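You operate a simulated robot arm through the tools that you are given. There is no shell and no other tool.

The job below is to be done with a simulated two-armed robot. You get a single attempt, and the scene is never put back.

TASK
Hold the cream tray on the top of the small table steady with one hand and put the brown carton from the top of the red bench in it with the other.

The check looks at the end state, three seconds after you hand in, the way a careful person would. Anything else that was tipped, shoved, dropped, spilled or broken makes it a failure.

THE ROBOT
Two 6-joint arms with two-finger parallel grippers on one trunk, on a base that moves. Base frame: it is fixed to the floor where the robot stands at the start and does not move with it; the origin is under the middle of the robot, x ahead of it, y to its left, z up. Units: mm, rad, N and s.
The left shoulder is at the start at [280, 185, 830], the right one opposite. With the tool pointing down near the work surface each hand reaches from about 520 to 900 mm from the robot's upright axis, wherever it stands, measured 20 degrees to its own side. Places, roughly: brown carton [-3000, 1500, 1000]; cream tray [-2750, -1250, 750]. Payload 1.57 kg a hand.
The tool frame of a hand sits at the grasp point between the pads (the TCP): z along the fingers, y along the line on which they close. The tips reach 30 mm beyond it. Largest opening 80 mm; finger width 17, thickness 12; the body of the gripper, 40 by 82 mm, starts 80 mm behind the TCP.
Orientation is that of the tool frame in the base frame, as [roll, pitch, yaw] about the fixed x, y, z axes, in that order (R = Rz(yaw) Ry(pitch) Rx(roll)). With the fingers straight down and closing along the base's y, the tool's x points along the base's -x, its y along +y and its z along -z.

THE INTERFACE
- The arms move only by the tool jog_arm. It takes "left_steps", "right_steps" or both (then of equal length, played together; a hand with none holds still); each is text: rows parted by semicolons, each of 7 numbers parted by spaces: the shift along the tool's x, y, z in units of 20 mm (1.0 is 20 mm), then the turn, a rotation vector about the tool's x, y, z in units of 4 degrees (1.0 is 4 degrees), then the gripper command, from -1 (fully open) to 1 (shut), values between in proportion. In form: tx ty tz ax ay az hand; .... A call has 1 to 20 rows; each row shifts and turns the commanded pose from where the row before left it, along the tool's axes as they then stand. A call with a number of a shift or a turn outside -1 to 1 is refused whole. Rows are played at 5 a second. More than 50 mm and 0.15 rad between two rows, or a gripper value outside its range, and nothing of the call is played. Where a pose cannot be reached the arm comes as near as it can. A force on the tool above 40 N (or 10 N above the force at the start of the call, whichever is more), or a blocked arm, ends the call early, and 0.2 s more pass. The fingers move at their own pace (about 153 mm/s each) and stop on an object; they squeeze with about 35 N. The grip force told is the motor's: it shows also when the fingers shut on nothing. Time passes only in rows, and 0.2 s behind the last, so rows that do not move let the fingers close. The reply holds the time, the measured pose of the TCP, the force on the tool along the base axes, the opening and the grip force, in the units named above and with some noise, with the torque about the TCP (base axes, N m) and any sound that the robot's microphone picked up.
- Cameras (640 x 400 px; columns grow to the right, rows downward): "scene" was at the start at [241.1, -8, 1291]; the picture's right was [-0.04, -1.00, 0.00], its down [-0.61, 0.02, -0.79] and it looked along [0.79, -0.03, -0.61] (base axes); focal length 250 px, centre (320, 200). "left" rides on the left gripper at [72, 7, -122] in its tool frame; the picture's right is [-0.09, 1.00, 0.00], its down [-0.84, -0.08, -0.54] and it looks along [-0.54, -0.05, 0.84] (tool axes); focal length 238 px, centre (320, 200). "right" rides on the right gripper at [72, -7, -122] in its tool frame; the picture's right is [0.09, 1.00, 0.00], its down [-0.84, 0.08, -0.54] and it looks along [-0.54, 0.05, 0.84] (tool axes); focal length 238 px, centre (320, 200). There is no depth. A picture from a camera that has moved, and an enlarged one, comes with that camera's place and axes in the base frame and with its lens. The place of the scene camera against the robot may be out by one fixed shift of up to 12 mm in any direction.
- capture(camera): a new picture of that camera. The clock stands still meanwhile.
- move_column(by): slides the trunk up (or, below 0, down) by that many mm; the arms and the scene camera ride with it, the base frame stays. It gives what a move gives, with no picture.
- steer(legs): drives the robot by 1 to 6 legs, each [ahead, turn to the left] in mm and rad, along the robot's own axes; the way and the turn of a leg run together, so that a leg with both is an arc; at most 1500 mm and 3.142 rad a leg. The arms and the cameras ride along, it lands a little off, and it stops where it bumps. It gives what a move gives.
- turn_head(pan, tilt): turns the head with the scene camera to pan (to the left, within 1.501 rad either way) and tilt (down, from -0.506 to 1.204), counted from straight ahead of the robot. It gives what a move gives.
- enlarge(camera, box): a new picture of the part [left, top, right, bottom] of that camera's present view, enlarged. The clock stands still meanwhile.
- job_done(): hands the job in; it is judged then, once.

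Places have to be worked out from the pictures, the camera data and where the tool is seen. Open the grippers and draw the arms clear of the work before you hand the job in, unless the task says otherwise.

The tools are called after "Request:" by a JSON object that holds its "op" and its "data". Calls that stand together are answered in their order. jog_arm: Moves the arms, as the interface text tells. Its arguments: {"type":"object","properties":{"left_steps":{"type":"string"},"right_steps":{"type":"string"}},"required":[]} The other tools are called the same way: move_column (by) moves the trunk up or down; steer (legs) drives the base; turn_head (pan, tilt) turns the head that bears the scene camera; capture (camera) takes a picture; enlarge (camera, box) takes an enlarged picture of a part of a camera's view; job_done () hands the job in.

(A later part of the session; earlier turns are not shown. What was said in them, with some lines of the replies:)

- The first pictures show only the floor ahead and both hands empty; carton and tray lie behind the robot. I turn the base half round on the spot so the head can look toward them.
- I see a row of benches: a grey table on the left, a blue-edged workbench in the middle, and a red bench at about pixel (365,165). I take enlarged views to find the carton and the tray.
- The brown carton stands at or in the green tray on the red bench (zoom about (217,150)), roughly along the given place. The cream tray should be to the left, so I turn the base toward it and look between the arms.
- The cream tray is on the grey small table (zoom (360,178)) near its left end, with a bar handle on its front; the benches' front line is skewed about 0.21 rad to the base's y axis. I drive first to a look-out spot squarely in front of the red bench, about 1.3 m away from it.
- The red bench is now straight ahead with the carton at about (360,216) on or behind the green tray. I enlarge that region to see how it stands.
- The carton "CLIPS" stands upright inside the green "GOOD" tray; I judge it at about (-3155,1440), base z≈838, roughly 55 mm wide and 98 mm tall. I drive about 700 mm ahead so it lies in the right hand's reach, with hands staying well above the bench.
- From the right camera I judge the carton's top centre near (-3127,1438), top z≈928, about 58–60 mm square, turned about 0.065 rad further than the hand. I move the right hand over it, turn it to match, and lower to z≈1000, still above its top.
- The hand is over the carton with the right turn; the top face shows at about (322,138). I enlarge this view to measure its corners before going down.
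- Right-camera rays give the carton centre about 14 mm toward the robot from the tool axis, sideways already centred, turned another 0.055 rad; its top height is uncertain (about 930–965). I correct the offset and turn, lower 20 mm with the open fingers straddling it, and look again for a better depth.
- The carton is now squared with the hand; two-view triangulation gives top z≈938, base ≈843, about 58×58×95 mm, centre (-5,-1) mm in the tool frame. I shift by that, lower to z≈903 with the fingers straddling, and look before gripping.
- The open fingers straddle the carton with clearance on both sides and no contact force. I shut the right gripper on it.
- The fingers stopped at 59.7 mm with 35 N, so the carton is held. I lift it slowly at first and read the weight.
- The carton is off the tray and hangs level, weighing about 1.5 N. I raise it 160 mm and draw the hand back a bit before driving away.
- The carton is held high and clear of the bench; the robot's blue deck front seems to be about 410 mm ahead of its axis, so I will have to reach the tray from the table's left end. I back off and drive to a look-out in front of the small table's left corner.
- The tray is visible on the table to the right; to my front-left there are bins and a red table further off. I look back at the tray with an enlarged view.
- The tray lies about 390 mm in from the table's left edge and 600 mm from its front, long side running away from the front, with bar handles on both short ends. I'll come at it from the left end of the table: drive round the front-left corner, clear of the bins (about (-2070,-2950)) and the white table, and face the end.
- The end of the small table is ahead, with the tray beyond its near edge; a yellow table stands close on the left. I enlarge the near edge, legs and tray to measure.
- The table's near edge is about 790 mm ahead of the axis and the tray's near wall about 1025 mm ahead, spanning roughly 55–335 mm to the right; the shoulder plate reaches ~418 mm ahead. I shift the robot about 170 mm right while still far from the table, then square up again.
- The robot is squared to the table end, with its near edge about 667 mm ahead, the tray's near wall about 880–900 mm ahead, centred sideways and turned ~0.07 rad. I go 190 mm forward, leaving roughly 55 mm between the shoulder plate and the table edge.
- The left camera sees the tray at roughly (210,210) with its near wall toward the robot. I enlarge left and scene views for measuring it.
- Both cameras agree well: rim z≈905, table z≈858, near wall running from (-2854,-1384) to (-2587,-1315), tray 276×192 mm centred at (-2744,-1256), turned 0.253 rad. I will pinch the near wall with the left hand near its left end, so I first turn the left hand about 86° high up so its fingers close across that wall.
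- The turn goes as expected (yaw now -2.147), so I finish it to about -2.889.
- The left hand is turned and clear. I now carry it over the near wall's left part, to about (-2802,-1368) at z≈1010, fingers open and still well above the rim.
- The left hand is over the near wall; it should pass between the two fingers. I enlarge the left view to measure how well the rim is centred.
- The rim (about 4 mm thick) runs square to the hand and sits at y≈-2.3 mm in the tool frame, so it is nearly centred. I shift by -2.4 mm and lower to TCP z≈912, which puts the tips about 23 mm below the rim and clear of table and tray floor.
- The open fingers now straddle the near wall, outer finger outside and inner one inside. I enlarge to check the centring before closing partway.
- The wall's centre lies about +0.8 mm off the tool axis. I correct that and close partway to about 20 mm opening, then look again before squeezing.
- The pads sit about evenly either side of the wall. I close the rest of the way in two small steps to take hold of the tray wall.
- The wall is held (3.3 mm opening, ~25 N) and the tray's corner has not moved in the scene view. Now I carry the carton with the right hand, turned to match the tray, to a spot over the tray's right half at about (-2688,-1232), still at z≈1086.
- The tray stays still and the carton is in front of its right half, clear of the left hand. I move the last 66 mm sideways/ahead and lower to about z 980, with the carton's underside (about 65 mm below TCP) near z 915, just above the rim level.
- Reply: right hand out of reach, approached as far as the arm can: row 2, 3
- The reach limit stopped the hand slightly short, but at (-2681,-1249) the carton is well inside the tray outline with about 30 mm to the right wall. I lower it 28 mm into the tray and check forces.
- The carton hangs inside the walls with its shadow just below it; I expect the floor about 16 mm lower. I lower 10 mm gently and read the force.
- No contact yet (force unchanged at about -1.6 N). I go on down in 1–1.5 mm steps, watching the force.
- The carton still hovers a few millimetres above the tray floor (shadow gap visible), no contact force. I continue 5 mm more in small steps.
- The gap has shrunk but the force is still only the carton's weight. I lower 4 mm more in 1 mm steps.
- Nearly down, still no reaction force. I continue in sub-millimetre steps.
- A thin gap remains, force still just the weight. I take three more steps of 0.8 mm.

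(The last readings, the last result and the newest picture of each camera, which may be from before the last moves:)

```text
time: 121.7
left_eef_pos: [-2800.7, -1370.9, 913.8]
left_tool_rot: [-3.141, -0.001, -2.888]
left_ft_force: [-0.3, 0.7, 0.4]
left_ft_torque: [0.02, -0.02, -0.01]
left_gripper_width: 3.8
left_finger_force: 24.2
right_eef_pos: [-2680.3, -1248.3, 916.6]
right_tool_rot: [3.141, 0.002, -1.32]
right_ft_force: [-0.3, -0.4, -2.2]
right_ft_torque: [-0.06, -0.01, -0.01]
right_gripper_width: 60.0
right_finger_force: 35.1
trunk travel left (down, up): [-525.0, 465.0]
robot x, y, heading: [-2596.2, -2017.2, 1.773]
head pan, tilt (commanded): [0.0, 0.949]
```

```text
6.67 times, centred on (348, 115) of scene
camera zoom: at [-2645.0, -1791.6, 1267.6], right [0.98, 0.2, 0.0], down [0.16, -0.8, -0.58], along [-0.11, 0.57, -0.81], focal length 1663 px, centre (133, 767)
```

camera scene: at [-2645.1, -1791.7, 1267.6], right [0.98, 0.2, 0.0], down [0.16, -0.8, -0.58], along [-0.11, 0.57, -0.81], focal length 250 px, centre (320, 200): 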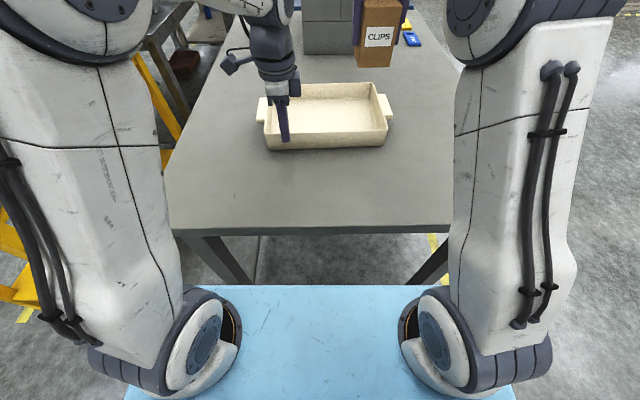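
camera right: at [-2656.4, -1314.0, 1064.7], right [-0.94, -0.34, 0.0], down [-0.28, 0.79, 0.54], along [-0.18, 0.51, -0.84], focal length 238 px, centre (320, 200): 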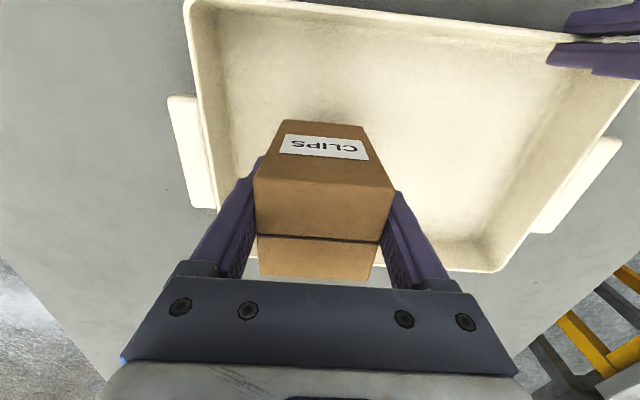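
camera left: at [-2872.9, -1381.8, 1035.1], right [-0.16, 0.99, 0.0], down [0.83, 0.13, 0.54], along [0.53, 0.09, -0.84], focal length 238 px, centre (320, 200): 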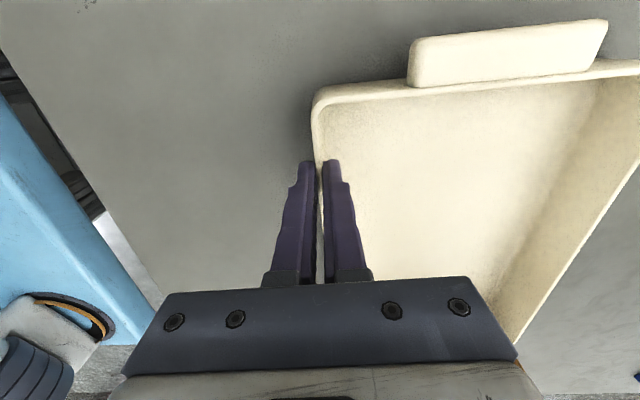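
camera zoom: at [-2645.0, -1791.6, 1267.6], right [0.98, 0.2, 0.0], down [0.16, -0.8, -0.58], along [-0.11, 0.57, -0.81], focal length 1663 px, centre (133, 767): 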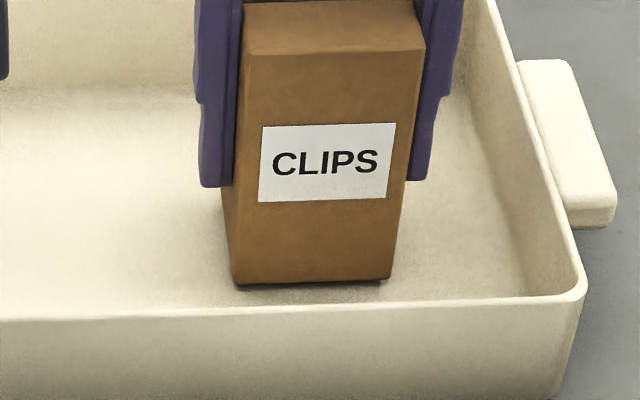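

The dark gap under the carton is nearly closed but the force still shows only its weight. I lower a further 2.4 mm in 0.6 mm steps.

Request:
{"op": "jog_arm", "data": {"right_steps": "0 0 0.03 0 0 0 1; 0 0 0.03 0 0 0 1; 0 0 0.03 0 0 0 1; 0 0 0.03 0 0 0 1; 0 0 0 0 0 0 1", "left_steps": "0 0 0 0 0 0 1; 0 0 0 0 0 0 1; 0 0 0 0 0 0 1; 0 0 0 0 0 0 1; 0 0 0 0 0 0 1"}}

Request:
{"op": "enlarge", "data": {"camera": "scene", "box": [300, 85, 396, 145]}}

```text
time: 122.9
left_eef_pos: [-2802.0, -1369.6, 912.9]
left_tool_rot: [3.141, 0.001, -2.888]
left_ft_force: [-0.9, 0.4, 0.6]
left_ft_torque: [0.01, -0.05, -0.03]
left_gripper_width: 3.7
left_finger_force: 24.6
right_eef_pos: [-2680.2, -1246.8, 913.8]
right_tool_rot: [3.141, 0.0, -1.319]
right_ft_force: [0.5, 0.1, -0.8]
right_ft_torque: [0.02, -0.01, -0.02]
right_gripper_width: 59.7
right_finger_force: 35.2
trunk travel left (down, up): [-525.0, 465.0]
robot x, y, heading: [-2593.4, -2014.5, 1.769]
head pan, tilt (commanded): [0.0, 0.949]
```

```text
6.67 times, centred on (348, 115) of scene
camera zoom: at [-2645.0, -1791.7, 1267.7], right [0.98, 0.2, 0.0], down [0.16, -0.8, -0.58], along [-0.11, 0.57, -0.81], focal length 1663 px, centre (133, 767)
```

zoom: 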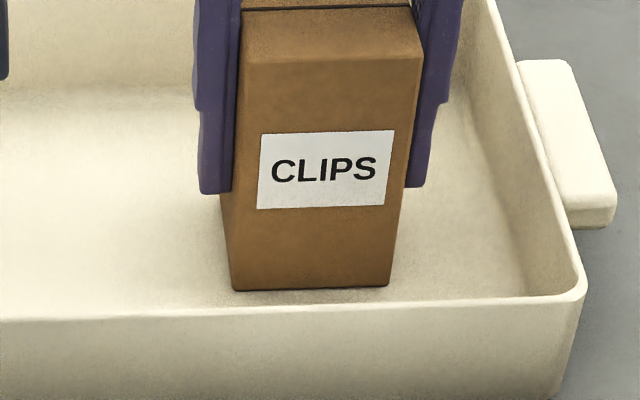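

The carton's base now seems to meet its shadow and the downward load dropped to -0.8 N, so it is about touching. I take two more 0.4 mm steps to seat it.

Request:
{"op": "jog_arm", "data": {"right_steps": "0 0 0.02 0 0 0 1; 0 0 0.02 0 0 0 1; 0 0 0 0 0 0 1", "left_steps": "0 0 0 0 0 0 1; 0 0 0 0 0 0 1; 0 0 0 0 0 0 1"}}

Request:
{"op": "enlarge", "data": {"camera": "scene", "box": [300, 85, 396, 145]}}

```text
time: 123.7
left_eef_pos: [-2801.2, -1371.2, 913.8]
left_tool_rot: [3.141, 0.001, -2.889]
left_ft_force: [0.0, 3.0, -0.8]
left_ft_torque: [0.01, 0.19, -0.01]
left_gripper_width: 4.1
left_finger_force: 24.8
right_eef_pos: [-2681.3, -1248.0, 912.7]
right_tool_rot: [-3.141, 0.002, -1.317]
right_ft_force: [-0.1, -0.9, 9.3]
right_ft_torque: [-0.16, -0.17, -0.03]
right_gripper_width: 59.7
right_finger_force: 35.2
trunk travel left (down, up): [-525.0, 465.0]
robot x, y, heading: [-2595.7, -2012.6, 1.772]
head pan, tilt (commanded): [0.0, 0.949]
```

```text
6.67 times, centred on (348, 115) of scene
camera zoom: at [-2645.0, -1791.8, 1267.8], right [0.98, 0.2, 0.0], down [0.16, -0.8, -0.58], along [-0.11, 0.57, -0.81], focal length 1663 px, centre (133, 767)
```

zoom: 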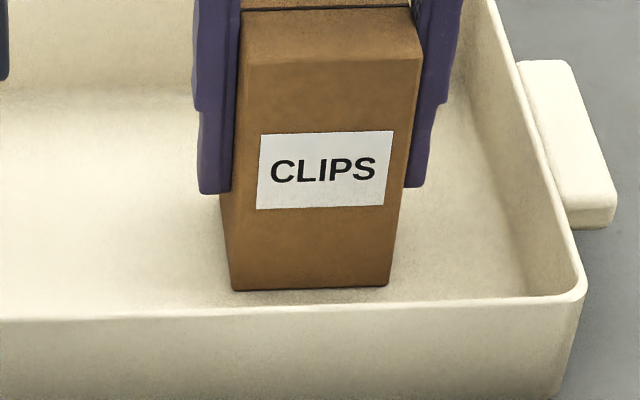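

The floor contact is clear now (+9 N on the right hand), with the tray held steady. I ease up by 0.4 mm and open the right fingers gradually to about 72 mm.

Request:
{"op": "jog_arm", "data": {"right_steps": "0 0 -0.02 0 0 0 1; 0 0 0 0 0 0 1; 0 0 0 0 0 0 -0.5; 0 0 0 0 0 0 -0.6; 0 0 0 0 0 0 -0.7; 0 0 0 0 0 0 -0.8; 0 0 0 0 0 0 -0.8", "left_steps": "0 0 0 0 0 0 1; 0 0 0 0 0 0 1; 0 0 0 0 0 0 1; 0 0 0 0 0 0 1; 0 0 0 0 0 0 1; 0 0 0 0 0 0 1; 0 0 0 0 0 0 1"}}

Request:
{"op": "enlarge", "data": {"camera": "scene", "box": [220, 40, 428, 170]}}

Request:
{"op": "capture", "data": {"camera": "right"}}

```text
time: 125.3
left_eef_pos: [-2801.5, -1371.2, 913.0]
left_tool_rot: [3.141, -0.001, -2.889]
left_ft_force: [0.1, -1.1, 1.1]
left_ft_torque: [0.04, -0.18, -0.03]
left_gripper_width: 3.8
left_finger_force: 24.9
right_eef_pos: [-2680.9, -1246.3, 912.2]
right_tool_rot: [-3.141, 0.001, -1.316]
right_ft_force: [0.0, 0.2, -0.3]
right_ft_torque: [-0.02, 0.02, -0.03]
right_gripper_width: 71.9
right_finger_force: 0.1
trunk travel left (down, up): [-525.0, 465.0]
robot x, y, heading: [-2591.6, -2015.0, 1.769]
head pan, tilt (commanded): [0.0, 0.949]
```

```text
3.08 times, centred on (324, 105) of scene
camera zoom: at [-2645.1, -1791.7, 1267.7], right [0.98, 0.2, 0.0], down [0.16, -0.8, -0.58], along [-0.11, 0.57, -0.81], focal length 768 px, centre (308, 492)
```

zoom: 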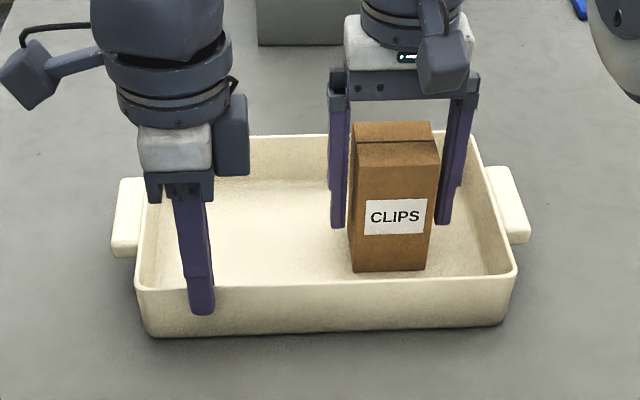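

```text
taken
camera right: at [-2656.8, -1313.5, 1033.7], right [-0.94, -0.34, 0.0], down [-0.28, 0.79, 0.54], along [-0.18, 0.51, -0.84], focal length 238 px, centre (320, 200)
```

right: 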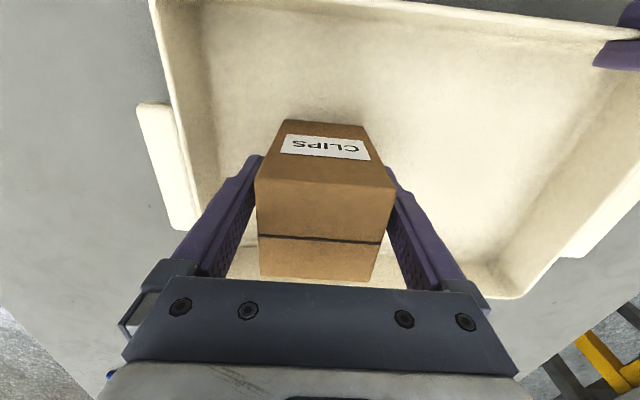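

The carton stands upright in the tray, both fingers off it and no force on the hand. I open fully and raise the right hand straight up while the left still holds the tray.

Request:
{"op": "jog_arm", "data": {"right_steps": "0 0 0 0 0 0 -1; 0 0 -0.3 0 0 0 -1; 0 0 -0.5 0 0 0 -1; 0 0 -0.7 0 0 0 -1; 0 0 -0.9 0 0 0 -1; 0 0 -0.9 0 0 0 -1; 0 0 -0.9 0 0 0 -1; 0 0 -0.9 0 0 0 -1; 0 0 -0.9 0 0 0 -1; 0 0 -0.9 0 0 0 -1", "left_steps": "0 0 0 0 0 0 1; 0 0 0 0 0 0 1; 0 0 0 0 0 0 1; 0 0 0 0 0 0 1; 0 0 0 0 0 0 1; 0 0 0 0 0 0 1; 0 0 0 0 0 0 1; 0 0 0 0 0 0 1; 0 0 0 0 0 0 1; 0 0 0 0 0 0 1"}}

Request:
{"op": "enlarge", "data": {"camera": "scene", "box": [220, 40, 428, 170]}}

Request:
{"op": "capture", "data": {"camera": "right"}}

```text
time: 127.5
left_eef_pos: [-2801.2, -1371.4, 913.0]
left_tool_rot: [3.14, -0.001, -2.888]
left_ft_force: [-0.6, -1.6, 0.3]
left_ft_torque: [-0.07, 0.08, -0.01]
left_gripper_width: 3.8
left_finger_force: 24.4
right_eef_pos: [-2682.6, -1247.8, 1051.1]
right_tool_rot: [-3.142, -0.002, -1.317]
right_ft_force: [-0.6, -0.3, -0.5]
right_ft_torque: [-0.01, 0.04, 0.0]
right_gripper_width: 79.9
right_finger_force: 0.0
trunk travel left (down, up): [-525.0, 465.0]
robot x, y, heading: [-2591.9, -2013.6, 1.769]
head pan, tilt (commanded): [0.0, 0.949]
```

```text
3.08 times, centred on (324, 105) of scene
camera zoom: at [-2645.1, -1791.7, 1267.7], right [0.98, 0.2, 0.0], down [0.16, -0.8, -0.58], along [-0.11, 0.57, -0.81], focal length 768 px, centre (308, 492)
```

zoom: 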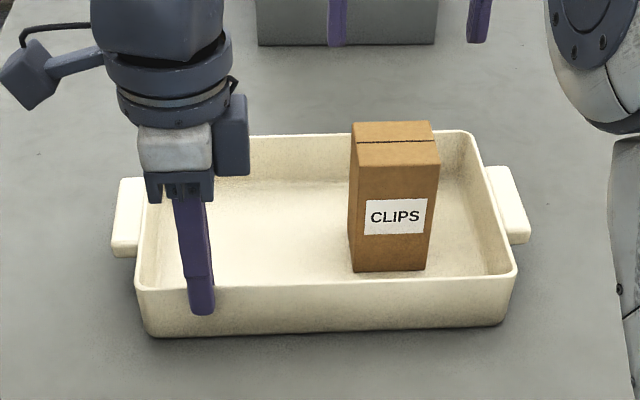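

```text
taken
camera right: at [-2657.9, -1314.3, 1172.4], right [-0.94, -0.34, 0.0], down [-0.28, 0.79, 0.54], along [-0.18, 0.51, -0.84], focal length 238 px, centre (320, 200)
```

right: 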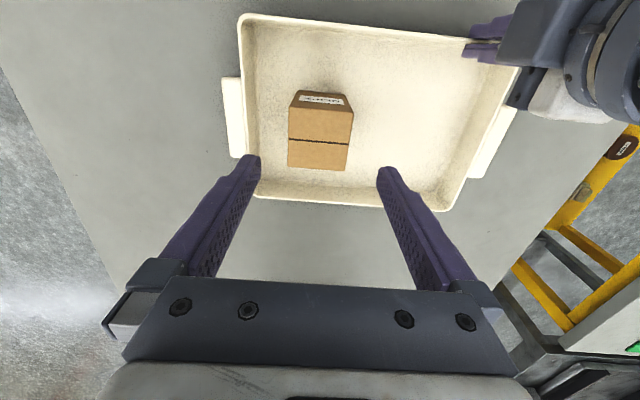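

The carton stands free in the tray and the right hand is above it. I draw the right hand up, back and to the right, away from the tray, with the left still holding.

Request:
{"op": "jog_arm", "data": {"right_steps": "0 0 -0.9 0 0 0 -1; 0.9 -0.59 -0.4 0 0 0 -1; 0.9 -0.59 -0.4 0 0 0 -1; 0.9 -0.59 0 0 0 0 -1; 0.9 -0.59 0 0 0 0 -1; 0.9 -0.59 0 0 0 0 -1; 0.9 -0.59 0 0 0 0 -1; 0.9 -0.59 0 0 0 0 -1; 0.9 -0.59 0 0 0 0 -1; 0.9 -0.59 0 0 0 0 -1; 0.9 -0.59 0 0 0 0 -1; 0 0 0 0 0 0 -1", "left_steps": "0 0 0 0 0 0 1; 0 0 0 0 0 0 1; 0 0 0 0 0 0 1; 0 0 0 0 0 0 1; 0 0 0 0 0 0 1; 0 0 0 0 0 0 1; 0 0 0 0 0 0 1; 0 0 0 0 0 0 1; 0 0 0 0 0 0 1; 0 0 0 0 0 0 1; 0 0 0 0 0 0 1; 0 0 0 0 0 0 1"}}

Request:
{"op": "capture", "data": {"camera": "scene"}}

Request:
{"op": "capture", "data": {"camera": "left"}}

```text
time: 130.1
left_eef_pos: [-2802.2, -1371.4, 914.0]
left_tool_rot: [3.14, 0.0, -2.889]
left_ft_force: [1.9, -0.7, 0.0]
left_ft_torque: [0.1, -0.22, -0.02]
left_gripper_width: 3.8
left_finger_force: 24.6
right_eef_pos: [-2519.8, -1393.4, 1084.6]
right_tool_rot: [3.141, -0.001, -1.318]
right_ft_force: [-0.7, 0.7, -0.5]
right_ft_torque: [0.01, 0.02, 0.0]
right_gripper_width: 79.9
right_finger_force: 0.1
trunk travel left (down, up): [-525.0, 465.0]
robot x, y, heading: [-2591.8, -2019.6, 1.769]
head pan, tilt (commanded): [0.0, 0.949]
```

```text
taken
camera scene: at [-2645.0, -1791.7, 1267.7], right [0.98, 0.2, 0.0], down [0.16, -0.8, -0.58], along [-0.11, 0.57, -0.81], focal length 250 px, centre (320, 200)
```

scene: 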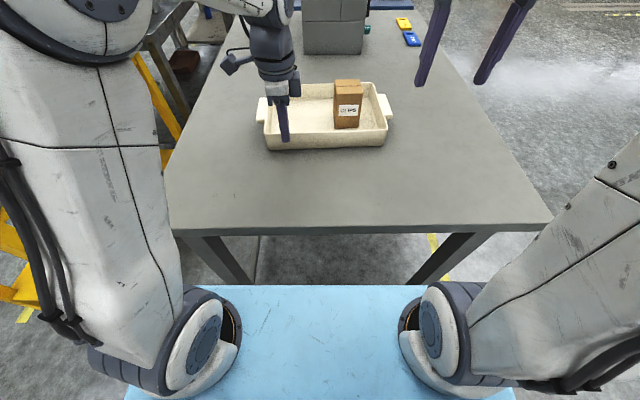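

```text
taken
camera left: at [-2872.9, -1381.9, 1035.1], right [-0.16, 0.99, 0.0], down [0.83, 0.13, 0.54], along [0.53, 0.09, -0.84], focal length 238 px, centre (320, 200)
```

left: 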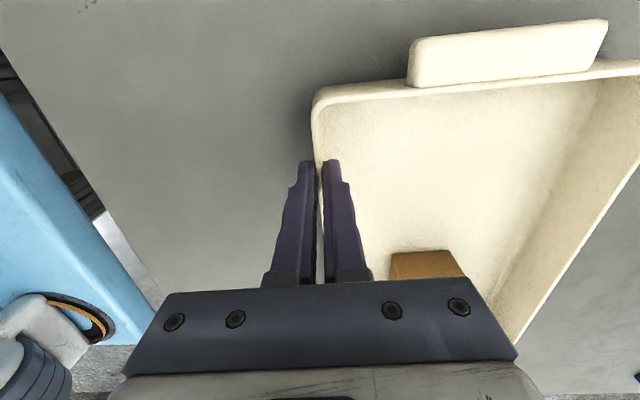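

The right hand is clear. I now open the left fingers gradually to about 40 mm and check that neither drags the wall before rising.

Request:
{"op": "jog_arm", "data": {"left_steps": "0 0 0 0 0 0 0.9; 0 0 0 0 0 0 0.8; 0 0 0 0 0 0 0.6; 0 0 0 0 0 0 0.3; 0 0 0 0 0 0 0; 0 0 0 0 0 0 0"}}

Request:
{"op": "enlarge", "data": {"camera": "left", "box": [240, 130, 400, 230]}}

Request:
{"op": "enlarge", "data": {"camera": "scene", "box": [220, 50, 396, 160]}}

```text
time: 131.5
left_eef_pos: [-2801.5, -1371.5, 914.6]
left_tool_rot: [-3.141, -0.001, -2.889]
left_ft_force: [0.7, 0.2, -0.1]
left_ft_torque: [-0.01, 0.0, -0.01]
left_gripper_width: 40.2
left_finger_force: 0.0
right_eef_pos: [-2520.5, -1392.0, 1085.4]
right_tool_rot: [3.141, 0.0, -1.319]
right_ft_force: [-0.2, 0.4, -0.3]
right_ft_torque: [0.0, 0.0, -0.01]
right_gripper_width: 80.0
right_finger_force: 0.1
trunk travel left (down, up): [-525.0, 465.0]
robot x, y, heading: [-2593.7, -2017.3, 1.767]
head pan, tilt (commanded): [0.0, 0.949]
```

```text
4.00 times, centred on (320, 180) of left
camera zoom: at [-2872.9, -1381.9, 1035.1], right [-0.16, 0.99, 0.0], down [0.83, 0.13, 0.54], along [0.53, 0.09, -0.84], focal length 953 px, centre (320, 280)
```

zoom: 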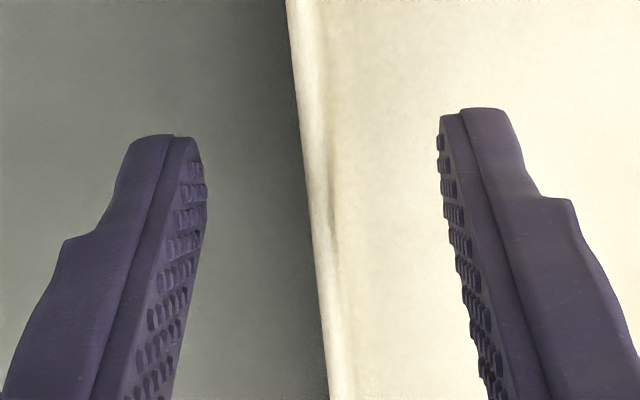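

```text
3.64 times, centred on (308, 105) of scene
camera zoom: at [-2645.0, -1791.7, 1267.7], right [0.98, 0.2, 0.0], down [0.16, -0.8, -0.58], along [-0.11, 0.57, -0.81], focal length 907 px, centre (364, 546)
```

zoom: 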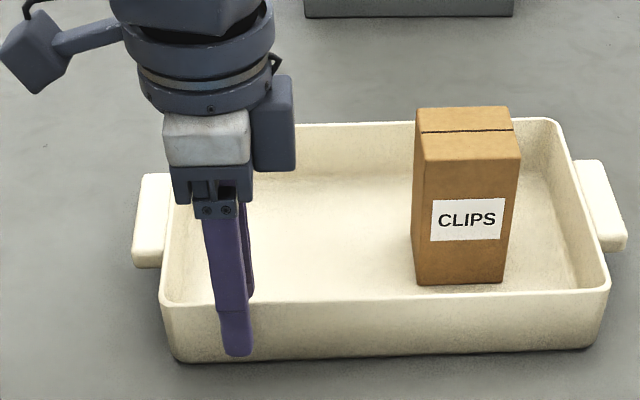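

The wall is free between the open fingers and the tray sits exactly where it was. I lift the left hand straight up, then draw it back to the left, away from the work.

Request:
{"op": "jog_arm", "data": {"left_steps": "0 0 -0.3 0 0 0 0; 0 0 -0.5 0 0 0 0; 0 0 -0.8 0 0 0 0; 0 0 -0.9 0 0 0 0; 0 0 -0.9 0 0 0 0; 0 0 -0.9 0 0 0 0; 0 0 -0.9 0 0 0 -0.5; 0 0 -0.9 0 0 0 -1; 0 0 -0.9 0 0 0 -1; 0 0 -0.9 0 0 0 -1; 0.8 -0.6 -0.8 0 0 0 -1; 0.8 -0.6 -0.8 0 0 0 -1; 0.8 -0.6 -0.8 0 0 0 -1; 0.8 -0.6 -0.3 0 0 0 -1; 0.8 -0.6 0 0 0 0 -1; 0.8 -0.6 0 0 0 0 -1; 0.8 -0.6 0 0 0 0 -1; 0 0 0 0 0 0 -1"}}

Request:
{"op": "capture", "data": {"camera": "scene"}}

Request:
{"op": "enlarge", "data": {"camera": "scene", "box": [220, 50, 396, 160]}}

```text
time: 135.3
left_eef_pos: [-2891.0, -1481.4, 1126.6]
left_tool_rot: [-3.141, 0.0, -2.889]
left_ft_force: [0.1, 0.0, 0.1]
left_ft_torque: [-0.02, -0.02, 0.0]
left_gripper_width: 80.1
left_finger_force: 0.1
right_eef_pos: [-2520.0, -1392.7, 1085.4]
right_tool_rot: [3.141, -0.001, -1.317]
right_ft_force: [-0.4, -0.8, -0.7]
right_ft_torque: [-0.01, 0.03, 0.0]
right_gripper_width: 79.9
right_finger_force: 0.1
trunk travel left (down, up): [-525.0, 465.0]
robot x, y, heading: [-2593.7, -2017.9, 1.767]
head pan, tilt (commanded): [0.0, 0.949]
```

```text
taken
camera scene: at [-2645.0, -1791.7, 1267.7], right [0.98, 0.2, 0.0], down [0.16, -0.8, -0.58], along [-0.11, 0.57, -0.81], focal length 250 px, centre (320, 200)
```

scene: 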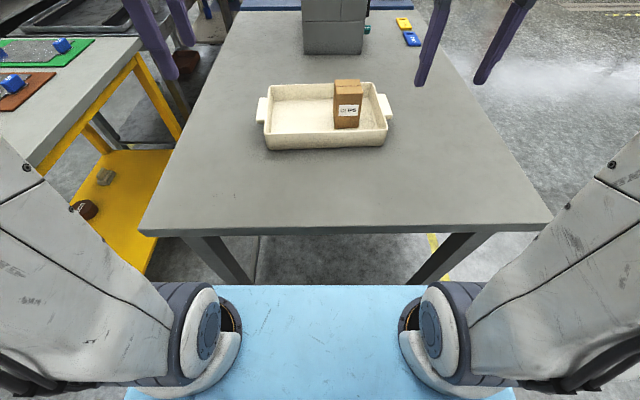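

```text
3.64 times, centred on (308, 105) of scene
camera zoom: at [-2645.0, -1791.7, 1267.7], right [0.98, 0.2, 0.0], down [0.16, -0.8, -0.58], along [-0.11, 0.57, -0.81], focal length 907 px, centre (364, 546)
```

zoom: 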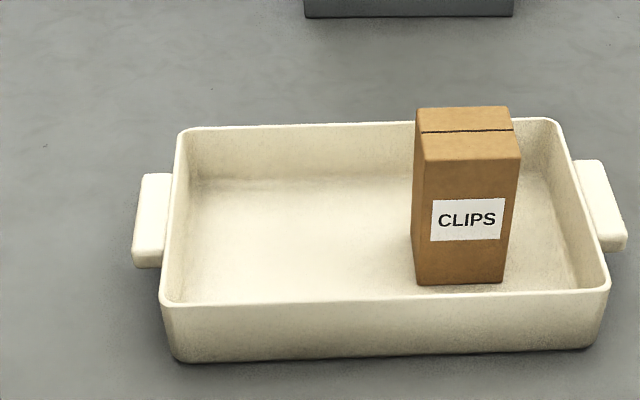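

The carton stands upright in the tray, the tray is unmoved, and both grippers are open and clear. I back the base straight off 190 mm, to a spot already passed safely, and take a last look.

Request:
{"op": "steer", "data": {"legs": [[-190, 0]]}}

Request:
{"op": "turn_head", "data": {"pan": 0.0, "tilt": 0.7}}

Request:
{"op": "capture", "data": {"camera": "scene"}}

```text
time: 136.8
left_eef_pos: [-2853.0, -1672.1, 1126.1]
left_tool_rot: [3.14, -0.001, -2.886]
left_ft_force: [0.5, -0.7, -0.8]
left_ft_torque: [-0.03, 0.0, -0.02]
left_gripper_width: 80.0
left_finger_force: 0.2
right_eef_pos: [-2483.6, -1583.0, 1084.3]
right_tool_rot: [3.141, 0.001, -1.316]
right_ft_force: [1.0, -0.7, -0.5]
right_ft_torque: [-0.04, -0.02, 0.02]
right_gripper_width: 80.0
right_finger_force: 0.0
trunk travel left (down, up): [-525.0, 465.0]
robot x, y, heading: [-2555.8, -2206.1, 1.767]
head pan, tilt (commanded): [0.0, 0.949]
```

```text
time: 137.6
left_eef_pos: [-2852.2, -1670.1, 1126.0]
left_tool_rot: [3.141, 0.001, -2.885]
left_ft_force: [0.0, 1.1, 0.0]
left_ft_torque: [0.01, 0.01, -0.02]
left_gripper_width: 79.8
left_finger_force: 0.0
right_eef_pos: [-2482.4, -1583.5, 1084.6]
right_tool_rot: [-3.139, 0.0, -1.319]
right_ft_force: [0.0, 0.3, -0.6]
right_ft_torque: [-0.01, 0.0, -0.02]
right_gripper_width: 79.9
right_finger_force: 0.1
trunk travel left (down, up): [-525.0, 465.0]
robot x, y, heading: [-2554.2, -2203.6, 1.77]
head pan, tilt (commanded): [0.0, 0.7]
```

```text
taken
camera scene: at [-2609.3, -1971.0, 1287.4], right [0.98, 0.2, 0.0], down [0.13, -0.63, -0.76], along [-0.15, 0.75, -0.64], focal length 250 px, centre (320, 200)
```

scene: 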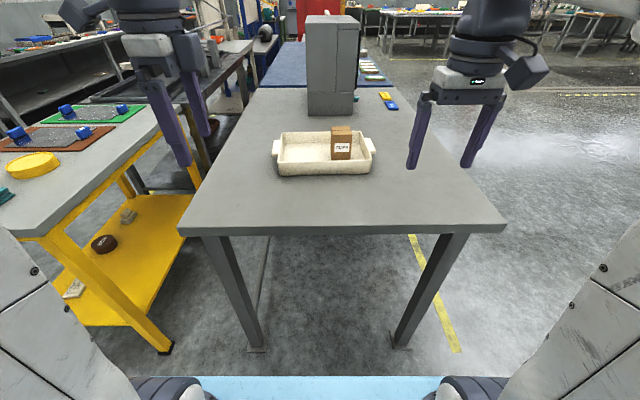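

The carton stands upright in the cream tray, the tray and everything around it look untouched, and both open hands are clear. I hand the job in.

Request:
{"op": "job_done", "data": {}}

```text
The job is handed in.
```

The brown carton now stands upright in the cream tray on the small table, and I have handed the job in. I have not seen the check's verdict.

- **Carton:** I picked it up from the green tray on the red bench with the right hand. I lowered it into the right half of the cream tray until it touched the floor, then let go.
- **Tray:** The left hand held the near wall of the tray from before the carton went in until the right hand was clear. In the pictures the tray looked unmoved from before the grip to after the release.
- **Surroundings:** The robot reported no bumps or early stops, and the last view shows nothing else tipped or shifted around the small table. I did not go back to look at the red bench after leaving it.
- **Finish:** Both grippers are open, and I backed the robot about 190 mm away from the table before handing in.
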